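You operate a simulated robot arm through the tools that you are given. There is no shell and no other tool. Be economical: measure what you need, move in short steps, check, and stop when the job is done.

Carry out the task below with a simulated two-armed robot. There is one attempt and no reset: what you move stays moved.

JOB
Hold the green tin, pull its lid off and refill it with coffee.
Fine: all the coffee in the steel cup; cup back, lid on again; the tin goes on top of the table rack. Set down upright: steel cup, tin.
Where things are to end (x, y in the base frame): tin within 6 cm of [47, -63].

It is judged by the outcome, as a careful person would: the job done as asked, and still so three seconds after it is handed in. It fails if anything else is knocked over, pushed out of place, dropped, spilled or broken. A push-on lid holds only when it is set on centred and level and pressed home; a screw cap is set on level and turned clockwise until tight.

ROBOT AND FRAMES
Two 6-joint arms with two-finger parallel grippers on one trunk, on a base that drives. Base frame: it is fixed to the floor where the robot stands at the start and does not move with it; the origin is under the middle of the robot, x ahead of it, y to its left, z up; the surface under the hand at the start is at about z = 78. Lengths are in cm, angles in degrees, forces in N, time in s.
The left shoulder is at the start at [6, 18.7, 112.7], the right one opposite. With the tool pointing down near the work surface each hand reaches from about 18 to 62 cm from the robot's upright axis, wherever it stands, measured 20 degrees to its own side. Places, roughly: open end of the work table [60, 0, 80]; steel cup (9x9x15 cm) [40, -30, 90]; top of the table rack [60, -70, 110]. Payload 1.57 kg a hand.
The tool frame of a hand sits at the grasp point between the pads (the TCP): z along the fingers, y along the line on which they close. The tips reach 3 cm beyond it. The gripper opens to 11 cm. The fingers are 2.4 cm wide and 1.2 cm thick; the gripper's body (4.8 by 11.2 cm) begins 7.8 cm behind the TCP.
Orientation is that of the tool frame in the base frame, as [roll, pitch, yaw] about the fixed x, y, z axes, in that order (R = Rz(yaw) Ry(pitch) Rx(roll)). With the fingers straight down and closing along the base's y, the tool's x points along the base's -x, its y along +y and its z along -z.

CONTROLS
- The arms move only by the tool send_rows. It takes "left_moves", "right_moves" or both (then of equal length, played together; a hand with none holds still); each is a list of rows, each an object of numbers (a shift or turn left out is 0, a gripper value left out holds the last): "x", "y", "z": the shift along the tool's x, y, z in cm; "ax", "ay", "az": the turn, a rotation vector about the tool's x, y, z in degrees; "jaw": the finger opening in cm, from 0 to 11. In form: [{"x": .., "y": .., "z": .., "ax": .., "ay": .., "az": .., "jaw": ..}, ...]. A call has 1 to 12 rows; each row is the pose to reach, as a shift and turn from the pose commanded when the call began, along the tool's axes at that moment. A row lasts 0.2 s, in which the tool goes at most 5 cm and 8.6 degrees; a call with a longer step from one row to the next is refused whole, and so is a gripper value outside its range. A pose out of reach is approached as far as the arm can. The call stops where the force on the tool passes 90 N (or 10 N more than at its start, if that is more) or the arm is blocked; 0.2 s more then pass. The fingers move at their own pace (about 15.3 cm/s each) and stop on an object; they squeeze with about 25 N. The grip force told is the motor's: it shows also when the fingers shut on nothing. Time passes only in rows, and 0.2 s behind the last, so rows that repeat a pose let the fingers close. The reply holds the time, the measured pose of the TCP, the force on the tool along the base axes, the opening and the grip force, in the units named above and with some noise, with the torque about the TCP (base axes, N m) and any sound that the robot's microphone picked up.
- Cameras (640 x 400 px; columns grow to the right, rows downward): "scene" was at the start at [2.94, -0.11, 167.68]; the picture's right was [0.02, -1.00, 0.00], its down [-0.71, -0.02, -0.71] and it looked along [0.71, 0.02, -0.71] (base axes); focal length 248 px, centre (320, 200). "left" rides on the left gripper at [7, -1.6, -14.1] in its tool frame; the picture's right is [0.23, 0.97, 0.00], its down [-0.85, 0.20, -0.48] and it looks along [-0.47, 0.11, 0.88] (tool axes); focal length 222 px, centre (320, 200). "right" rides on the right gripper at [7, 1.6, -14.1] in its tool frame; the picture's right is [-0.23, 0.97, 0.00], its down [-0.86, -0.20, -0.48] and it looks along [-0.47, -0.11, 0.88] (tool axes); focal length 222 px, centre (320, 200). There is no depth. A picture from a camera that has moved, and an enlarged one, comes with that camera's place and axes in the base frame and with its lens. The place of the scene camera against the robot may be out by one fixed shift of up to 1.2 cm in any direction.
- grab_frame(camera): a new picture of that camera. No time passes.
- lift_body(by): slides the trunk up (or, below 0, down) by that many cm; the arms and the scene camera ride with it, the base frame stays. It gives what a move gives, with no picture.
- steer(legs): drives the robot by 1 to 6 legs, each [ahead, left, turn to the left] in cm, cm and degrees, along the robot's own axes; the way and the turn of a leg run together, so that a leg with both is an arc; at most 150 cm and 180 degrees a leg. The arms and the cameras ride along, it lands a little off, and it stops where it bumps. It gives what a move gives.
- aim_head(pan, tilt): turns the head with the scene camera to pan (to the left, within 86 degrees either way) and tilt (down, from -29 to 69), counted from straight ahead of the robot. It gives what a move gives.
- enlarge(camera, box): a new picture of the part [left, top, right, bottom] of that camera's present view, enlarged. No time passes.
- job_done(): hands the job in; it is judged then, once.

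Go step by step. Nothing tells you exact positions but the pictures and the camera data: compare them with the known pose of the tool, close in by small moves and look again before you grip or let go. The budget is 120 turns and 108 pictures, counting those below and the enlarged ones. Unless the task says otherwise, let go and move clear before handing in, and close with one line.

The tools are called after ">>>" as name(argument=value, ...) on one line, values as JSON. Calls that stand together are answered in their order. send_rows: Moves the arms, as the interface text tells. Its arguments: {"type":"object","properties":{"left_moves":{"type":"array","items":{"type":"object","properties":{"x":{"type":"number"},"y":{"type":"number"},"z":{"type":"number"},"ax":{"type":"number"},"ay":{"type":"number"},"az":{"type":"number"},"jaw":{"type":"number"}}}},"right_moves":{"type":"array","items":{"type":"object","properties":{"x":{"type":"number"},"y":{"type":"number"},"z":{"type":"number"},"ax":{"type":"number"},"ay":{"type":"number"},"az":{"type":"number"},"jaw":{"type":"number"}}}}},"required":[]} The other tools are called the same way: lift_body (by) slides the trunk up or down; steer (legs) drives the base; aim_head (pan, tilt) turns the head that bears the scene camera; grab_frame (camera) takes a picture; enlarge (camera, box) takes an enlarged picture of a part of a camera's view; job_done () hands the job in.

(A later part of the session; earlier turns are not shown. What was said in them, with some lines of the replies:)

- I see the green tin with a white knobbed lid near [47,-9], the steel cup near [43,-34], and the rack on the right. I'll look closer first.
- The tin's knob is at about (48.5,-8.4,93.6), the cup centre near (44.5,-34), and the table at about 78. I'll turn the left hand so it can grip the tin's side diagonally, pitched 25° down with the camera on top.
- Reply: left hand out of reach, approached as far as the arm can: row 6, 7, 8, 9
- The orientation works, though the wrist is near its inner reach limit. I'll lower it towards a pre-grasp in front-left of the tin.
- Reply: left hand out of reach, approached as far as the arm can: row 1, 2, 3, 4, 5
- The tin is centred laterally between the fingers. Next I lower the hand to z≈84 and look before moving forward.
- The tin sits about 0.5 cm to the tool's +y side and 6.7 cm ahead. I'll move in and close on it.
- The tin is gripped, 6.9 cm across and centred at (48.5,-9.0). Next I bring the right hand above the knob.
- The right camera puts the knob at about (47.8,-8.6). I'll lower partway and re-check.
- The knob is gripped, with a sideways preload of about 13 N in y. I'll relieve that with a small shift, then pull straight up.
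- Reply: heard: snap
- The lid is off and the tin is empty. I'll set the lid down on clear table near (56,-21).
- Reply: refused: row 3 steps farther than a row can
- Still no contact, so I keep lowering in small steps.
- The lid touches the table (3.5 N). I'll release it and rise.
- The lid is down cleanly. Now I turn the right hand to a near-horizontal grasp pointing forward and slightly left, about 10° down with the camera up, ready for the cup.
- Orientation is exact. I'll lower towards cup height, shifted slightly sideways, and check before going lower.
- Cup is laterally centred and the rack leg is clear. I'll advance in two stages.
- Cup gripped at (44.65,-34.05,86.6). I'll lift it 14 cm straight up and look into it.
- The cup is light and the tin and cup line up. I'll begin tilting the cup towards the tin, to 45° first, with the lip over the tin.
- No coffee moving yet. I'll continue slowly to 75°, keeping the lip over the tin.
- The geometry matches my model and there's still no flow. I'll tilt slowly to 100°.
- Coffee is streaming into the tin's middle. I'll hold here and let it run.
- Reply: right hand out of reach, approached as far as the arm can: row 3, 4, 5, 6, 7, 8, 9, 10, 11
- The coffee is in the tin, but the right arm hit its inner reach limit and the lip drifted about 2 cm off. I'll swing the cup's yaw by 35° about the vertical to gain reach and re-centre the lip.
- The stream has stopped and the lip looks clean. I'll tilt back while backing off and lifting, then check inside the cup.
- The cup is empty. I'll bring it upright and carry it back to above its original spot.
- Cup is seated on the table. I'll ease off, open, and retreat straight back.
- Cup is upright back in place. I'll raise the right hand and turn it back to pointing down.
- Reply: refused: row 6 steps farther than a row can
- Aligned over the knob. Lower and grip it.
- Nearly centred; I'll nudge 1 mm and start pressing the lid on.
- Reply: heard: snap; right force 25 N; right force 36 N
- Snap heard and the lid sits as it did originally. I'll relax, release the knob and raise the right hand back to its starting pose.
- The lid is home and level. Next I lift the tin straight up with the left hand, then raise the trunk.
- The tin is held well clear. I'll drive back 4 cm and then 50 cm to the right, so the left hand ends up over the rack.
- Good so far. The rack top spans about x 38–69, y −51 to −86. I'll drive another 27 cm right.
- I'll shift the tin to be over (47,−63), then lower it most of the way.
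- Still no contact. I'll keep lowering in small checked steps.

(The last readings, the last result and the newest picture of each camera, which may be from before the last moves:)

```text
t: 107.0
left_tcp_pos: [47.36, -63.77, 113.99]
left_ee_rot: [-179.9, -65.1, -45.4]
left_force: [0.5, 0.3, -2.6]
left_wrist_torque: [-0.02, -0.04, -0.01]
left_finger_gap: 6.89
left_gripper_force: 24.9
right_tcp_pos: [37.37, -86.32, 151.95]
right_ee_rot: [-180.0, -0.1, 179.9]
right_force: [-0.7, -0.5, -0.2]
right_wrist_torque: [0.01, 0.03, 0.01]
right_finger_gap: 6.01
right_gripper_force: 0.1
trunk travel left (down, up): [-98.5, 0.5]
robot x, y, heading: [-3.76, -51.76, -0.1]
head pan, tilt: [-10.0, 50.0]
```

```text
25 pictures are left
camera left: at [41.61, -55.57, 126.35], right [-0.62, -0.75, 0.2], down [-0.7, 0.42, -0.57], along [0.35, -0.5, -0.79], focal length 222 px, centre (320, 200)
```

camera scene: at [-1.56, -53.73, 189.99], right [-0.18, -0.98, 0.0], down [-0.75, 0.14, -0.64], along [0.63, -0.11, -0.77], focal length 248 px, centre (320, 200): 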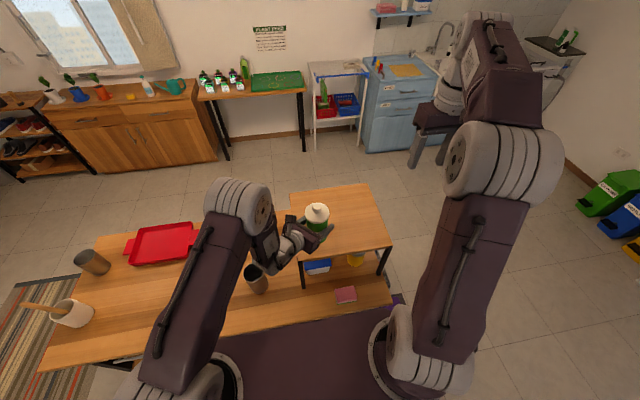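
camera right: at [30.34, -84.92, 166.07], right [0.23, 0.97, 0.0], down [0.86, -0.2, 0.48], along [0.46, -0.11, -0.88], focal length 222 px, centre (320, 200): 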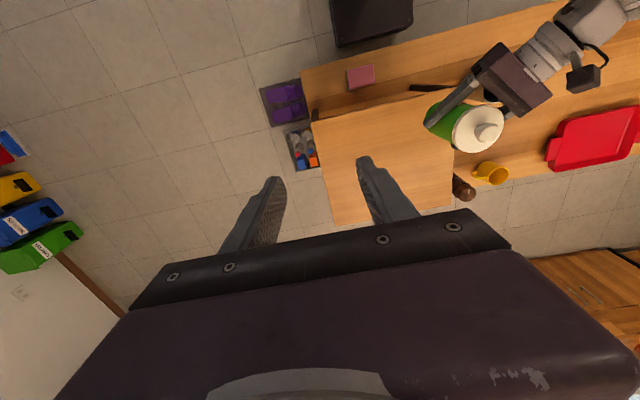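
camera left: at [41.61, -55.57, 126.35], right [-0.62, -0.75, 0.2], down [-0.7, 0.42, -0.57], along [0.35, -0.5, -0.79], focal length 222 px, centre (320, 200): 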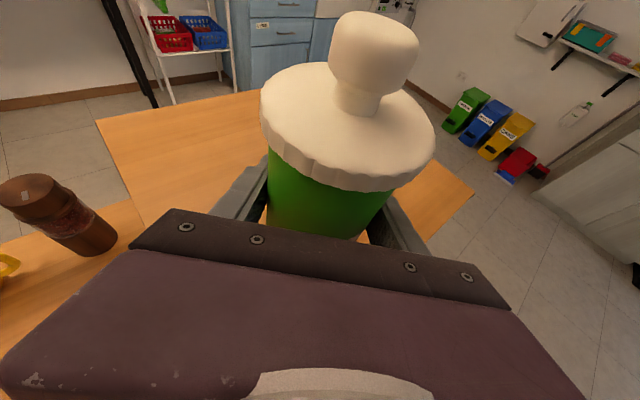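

>>> send_rows(left_moves=[{"x": -0.15, "z": 0.07}, {"x": -0.27, "z": 0.13}, {"x": -0.27, "z": 0.13}])

>>> send_rows(left_moves=[{"x": -0.15, "z": 0.07}, {"x": -0.27, "z": 0.13}, {"x": -0.27, "z": 0.13}])

>>> send_rows(left_moves=[{"x": -0.15, "z": 0.07}, {"x": -0.27, "z": 0.13}, {"x": -0.27, "z": 0.13}])

```text
t: 107.8
left_tcp_pos: [47.65, -63.68, 113.63]
left_ee_rot: [-179.9, -65.1, -45.5]
left_force: [-0.6, -0.5, -2.3]
left_wrist_torque: [-0.02, -0.02, 0.01]
left_finger_gap: 6.89
left_gripper_force: 24.7
right_tcp_pos: [37.38, -86.21, 151.94]
right_ee_rot: [-180.0, -0.1, 179.9]
right_force: [-0.1, 0.0, -0.7]
right_wrist_torque: [0.02, 0.02, 0.01]
right_finger_gap: 6.0
right_gripper_force: 0.2
trunk travel left (down, up): [-98.5, 0.5]
robot x, y, heading: [-4.03, -52.05, -0.4]
head pan, tilt: [-10.0, 50.0]
```

```text
t: 108.6
left_tcp_pos: [47.55, -63.78, 113.25]
left_ee_rot: [-179.8, -65.1, -45.3]
left_force: [0.1, -0.3, -3.0]
left_wrist_torque: [0.0, -0.05, 0.0]
left_finger_gap: 6.89
left_gripper_force: 25.1
right_tcp_pos: [37.43, -86.14, 151.96]
right_ee_rot: [180.0, -0.2, 179.9]
right_force: [-0.6, 0.3, -0.3]
right_wrist_torque: [-0.02, 0.01, -0.01]
right_finger_gap: 5.99
right_gripper_force: 0.0
trunk travel left (down, up): [-98.5, 0.5]
robot x, y, heading: [-4.09, -52.01, 0.1]
head pan, tilt: [-10.0, 50.0]
```

```text
t: 109.4
left_tcp_pos: [47.49, -63.78, 113.07]
left_ee_rot: [-179.8, -65.1, -45.3]
left_force: [0.3, -0.2, -3.2]
left_wrist_torque: [-0.05, -0.03, 0.01]
left_finger_gap: 6.91
left_gripper_force: 24.8
right_tcp_pos: [37.39, -86.34, 152.03]
right_ee_rot: [-180.0, -0.1, 180.0]
right_force: [0.8, -0.1, 0.1]
right_wrist_torque: [0.02, -0.01, -0.01]
right_finger_gap: 6.02
right_gripper_force: 0.2
trunk travel left (down, up): [-98.5, 0.5]
robot x, y, heading: [-3.94, -51.99, -0.3]
head pan, tilt: [-10.0, 50.0]
```

>>> send_rows(left_moves=[{"x": -0.15, "z": 0.07}, {"x": -0.27, "z": 0.13}, {"x": -0.27, "z": 0.13}])

>>> send_rows(left_moves=[{"x": -0.15, "z": 0.07}, {"x": -0.27, "z": 0.13}, {"x": -0.27, "z": 0.13}])

>>> send_rows(left_moves=[{"x": -0.15, "z": 0.07}, {"x": -0.27, "z": 0.13}, {"x": -0.27, "z": 0.13}])

>>> enlarge(camera="scene", box=[280, 190, 360, 250])

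```text
t: 110.2
left_tcp_pos: [47.66, -63.82, 112.91]
left_ee_rot: [-179.7, -65.1, -45.4]
left_force: [0.3, -0.6, -3.0]
left_wrist_torque: [-0.02, -0.03, 0.01]
left_finger_gap: 6.91
left_gripper_force: 25.3
right_tcp_pos: [37.54, -86.26, 151.96]
right_ee_rot: [180.0, -0.1, 179.9]
right_force: [0.2, 0.3, -1.0]
right_wrist_torque: [0.0, 0.01, 0.03]
right_finger_gap: 5.98
right_gripper_force: 0.0
trunk travel left (down, up): [-98.5, 0.5]
robot x, y, heading: [-3.62, -51.78, 0.0]
head pan, tilt: [-10.0, 50.0]
```

```text
t: 111.0
left_tcp_pos: [47.57, -63.68, 112.53]
left_ee_rot: [-179.8, -65.1, -45.4]
left_force: [0.3, 0.7, -2.3]
left_wrist_torque: [-0.01, -0.05, 0.01]
left_finger_gap: 6.91
left_gripper_force: 25.3
right_tcp_pos: [37.52, -86.25, 151.98]
right_ee_rot: [179.9, -0.1, 179.9]
right_force: [0.1, -0.1, -0.5]
right_wrist_torque: [0.0, -0.01, -0.01]
right_finger_gap: 6.0
right_gripper_force: 0.1
trunk travel left (down, up): [-98.5, 0.5]
robot x, y, heading: [-4.12, -51.85, 0.1]
head pan, tilt: [-10.0, 50.0]
```

```text
t: 111.8
left_tcp_pos: [47.54, -63.8, 112.34]
left_ee_rot: [-179.7, -65.4, -45.5]
left_force: [1.8, -1.2, 10.6]
left_wrist_torque: [-0.15, 0.28, 0.07]
left_finger_gap: 6.89
left_gripper_force: 24.7
right_tcp_pos: [37.31, -86.27, 151.94]
right_ee_rot: [180.0, 0.0, 179.9]
right_force: [0.3, 0.3, -0.6]
right_wrist_torque: [-0.01, 0.02, 0.01]
right_finger_gap: 5.99
right_gripper_force: 0.1
trunk travel left (down, up): [-98.5, 0.5]
robot x, y, heading: [-4.26, -52.12, -0.1]
head pan, tilt: [-10.0, 50.0]
```

```text
6.67 times, centred on (320, 220) of scene
camera zoom: at [-1.73, -53.52, 190.0], right [-0.18, -0.98, 0.0], down [-0.75, 0.14, -0.64], along [0.63, -0.11, -0.77], focal length 1653 px, centre (320, 67)
```

zoom: 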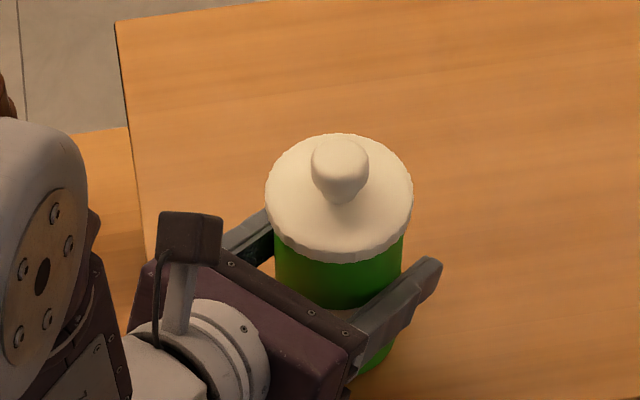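

The tin is in contact with the rack top (about 13 N). I'll ease, open, and back straight out.

>>> send_rows(left_moves=[{"x": 0.06, "z": -0.03}, {"x": 0.06, "z": -0.03, "jaw": 8}, {"x": 0.06, "z": -0.03, "jaw": 11}, {"x": 0.06, "z": -0.03, "jaw": 11}, {"x": -0.6, "z": -1.4}, {"x": -1.7, "z": -3.6}, {"x": -3.0, "z": -6.4}, {"x": -4.4, "z": -9.5}, {"x": -4.8, "z": -10.5}])

>>> grab_frame(camera="left")

>>> enlarge(camera="scene", box=[260, 170, 420, 270])

```text
t: 113.8
left_tcp_pos: [39.33, -55.65, 112.21]
left_ee_rot: [-179.8, -65.2, -45.4]
left_force: [0.6, -0.4, -0.1]
left_wrist_torque: [0.01, 0.01, 0.02]
left_finger_gap: 11.02
left_gripper_force: 0.1
right_tcp_pos: [37.39, -86.22, 151.99]
right_ee_rot: [-180.0, 0.0, 179.9]
right_force: [0.4, -1.1, 0.3]
right_wrist_torque: [0.01, -0.01, -0.01]
right_finger_gap: 6.01
right_gripper_force: 0.0
trunk travel left (down, up): [-98.5, 0.5]
robot x, y, heading: [-3.97, -51.91, -0.1]
head pan, tilt: [-10.0, 50.0]
```

```text
23 pictures are left
camera left: at [33.43, -47.37, 124.59], right [-0.62, -0.75, 0.2], down [-0.7, 0.42, -0.58], along [0.35, -0.5, -0.79], focal length 222 px, centre (320, 200)
```

left: 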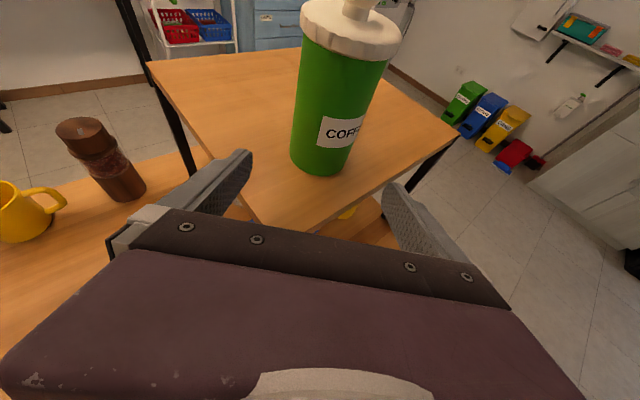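

```text
4.00 times, centred on (340, 220) of scene
camera zoom: at [-1.61, -53.46, 189.99], right [-0.18, -0.98, 0.0], down [-0.75, 0.14, -0.64], along [0.63, -0.11, -0.77], focal length 992 px, centre (240, 120)
```

zoom: 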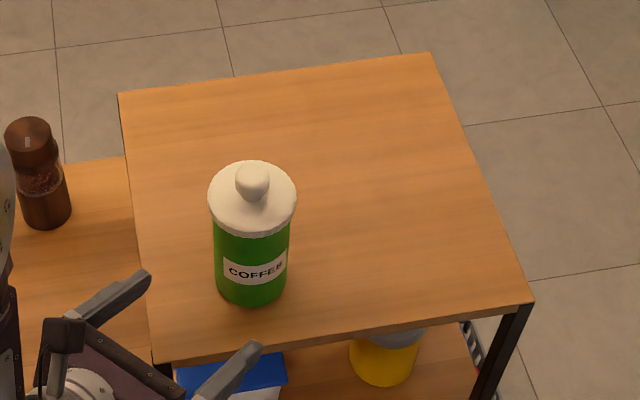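

The tin stands upright on the rack with its lid on, near (47,−63). I'll move the hand well clear and take a last look at everything.

>>> send_rows(left_moves=[{"x": 2, "z": -2.5}, {"x": 5, "z": -4.5}, {"x": 8, "z": -6}, {"x": 8, "z": -6}])

>>> aim_head(pan=5, tilt=50)

>>> grab_frame(camera="scene")

>>> grab_frame(camera="right")

```text
t: 114.8
left_tcp_pos: [37.92, -54.11, 121.98]
left_ee_rot: [-179.8, -65.1, -45.4]
left_force: [0.0, -0.2, -0.3]
left_wrist_torque: [0.02, 0.02, 0.02]
left_finger_gap: 11.01
left_gripper_force: 0.1
right_tcp_pos: [37.5, -86.29, 152.03]
right_ee_rot: [-180.0, -0.1, 179.9]
right_force: [0.2, 0.0, 0.8]
right_wrist_torque: [-0.01, 0.0, -0.02]
right_finger_gap: 6.02
right_gripper_force: 0.0
trunk travel left (down, up): [-98.5, 0.5]
robot x, y, heading: [-3.93, -52.41, -0.2]
head pan, tilt: [-10.0, 50.0]
```

```text
t: 115.6
left_tcp_pos: [37.97, -54.09, 121.88]
left_ee_rot: [-179.7, -65.1, -45.4]
left_force: [0.5, 1.2, -0.2]
left_wrist_torque: [0.02, -0.01, -0.04]
left_finger_gap: 11.0
left_gripper_force: 0.0
right_tcp_pos: [37.32, -86.11, 152.04]
right_ee_rot: [179.9, 0.0, 179.9]
right_force: [-0.5, -0.9, 0.1]
right_wrist_torque: [0.01, -0.01, 0.02]
right_finger_gap: 6.01
right_gripper_force: 0.1
trunk travel left (down, up): [-98.5, 0.5]
robot x, y, heading: [-3.84, -51.73, -0.4]
head pan, tilt: [5.0, 50.0]
```

```text
21 pictures are left
camera scene: at [-1.48, -51.49, 189.99], right [0.08, -1.0, 0.0], down [-0.76, -0.06, -0.64], along [0.64, 0.05, -0.77], focal length 248 px, centre (320, 200)
```

scene: 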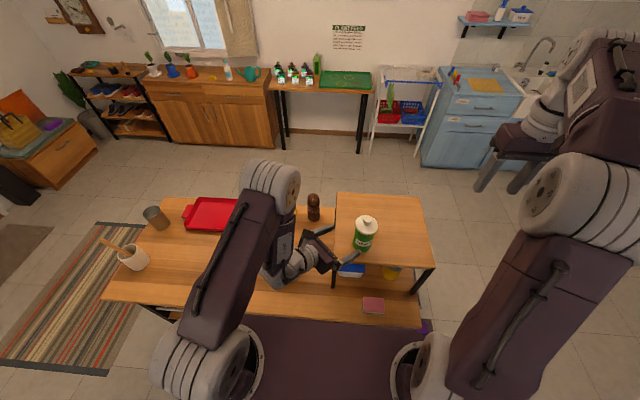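

```text
20 pictures are left
camera right: at [30.33, -84.72, 166.11], right [0.23, 0.97, 0.0], down [0.86, -0.2, 0.48], along [0.47, -0.11, -0.88], focal length 222 px, centre (320, 200)
```

right: 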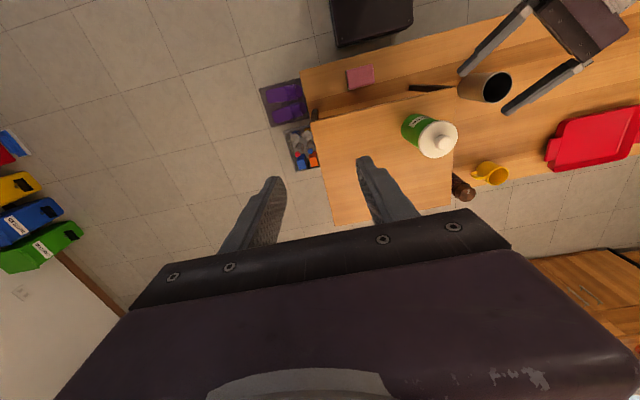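

All in place: the cup is upright at its spot, the tin stands lidded on the rack at about (47,−63), nothing is disturbed, and both hands are clear.

>>> job_done()

```text
The job is handed in.
```

I poured all the coffee from the steel cup into the green tin and pressed the lid back on until it snapped. The tin stands upright on the rack at about (47, −63), and the cup is upright back in its place.
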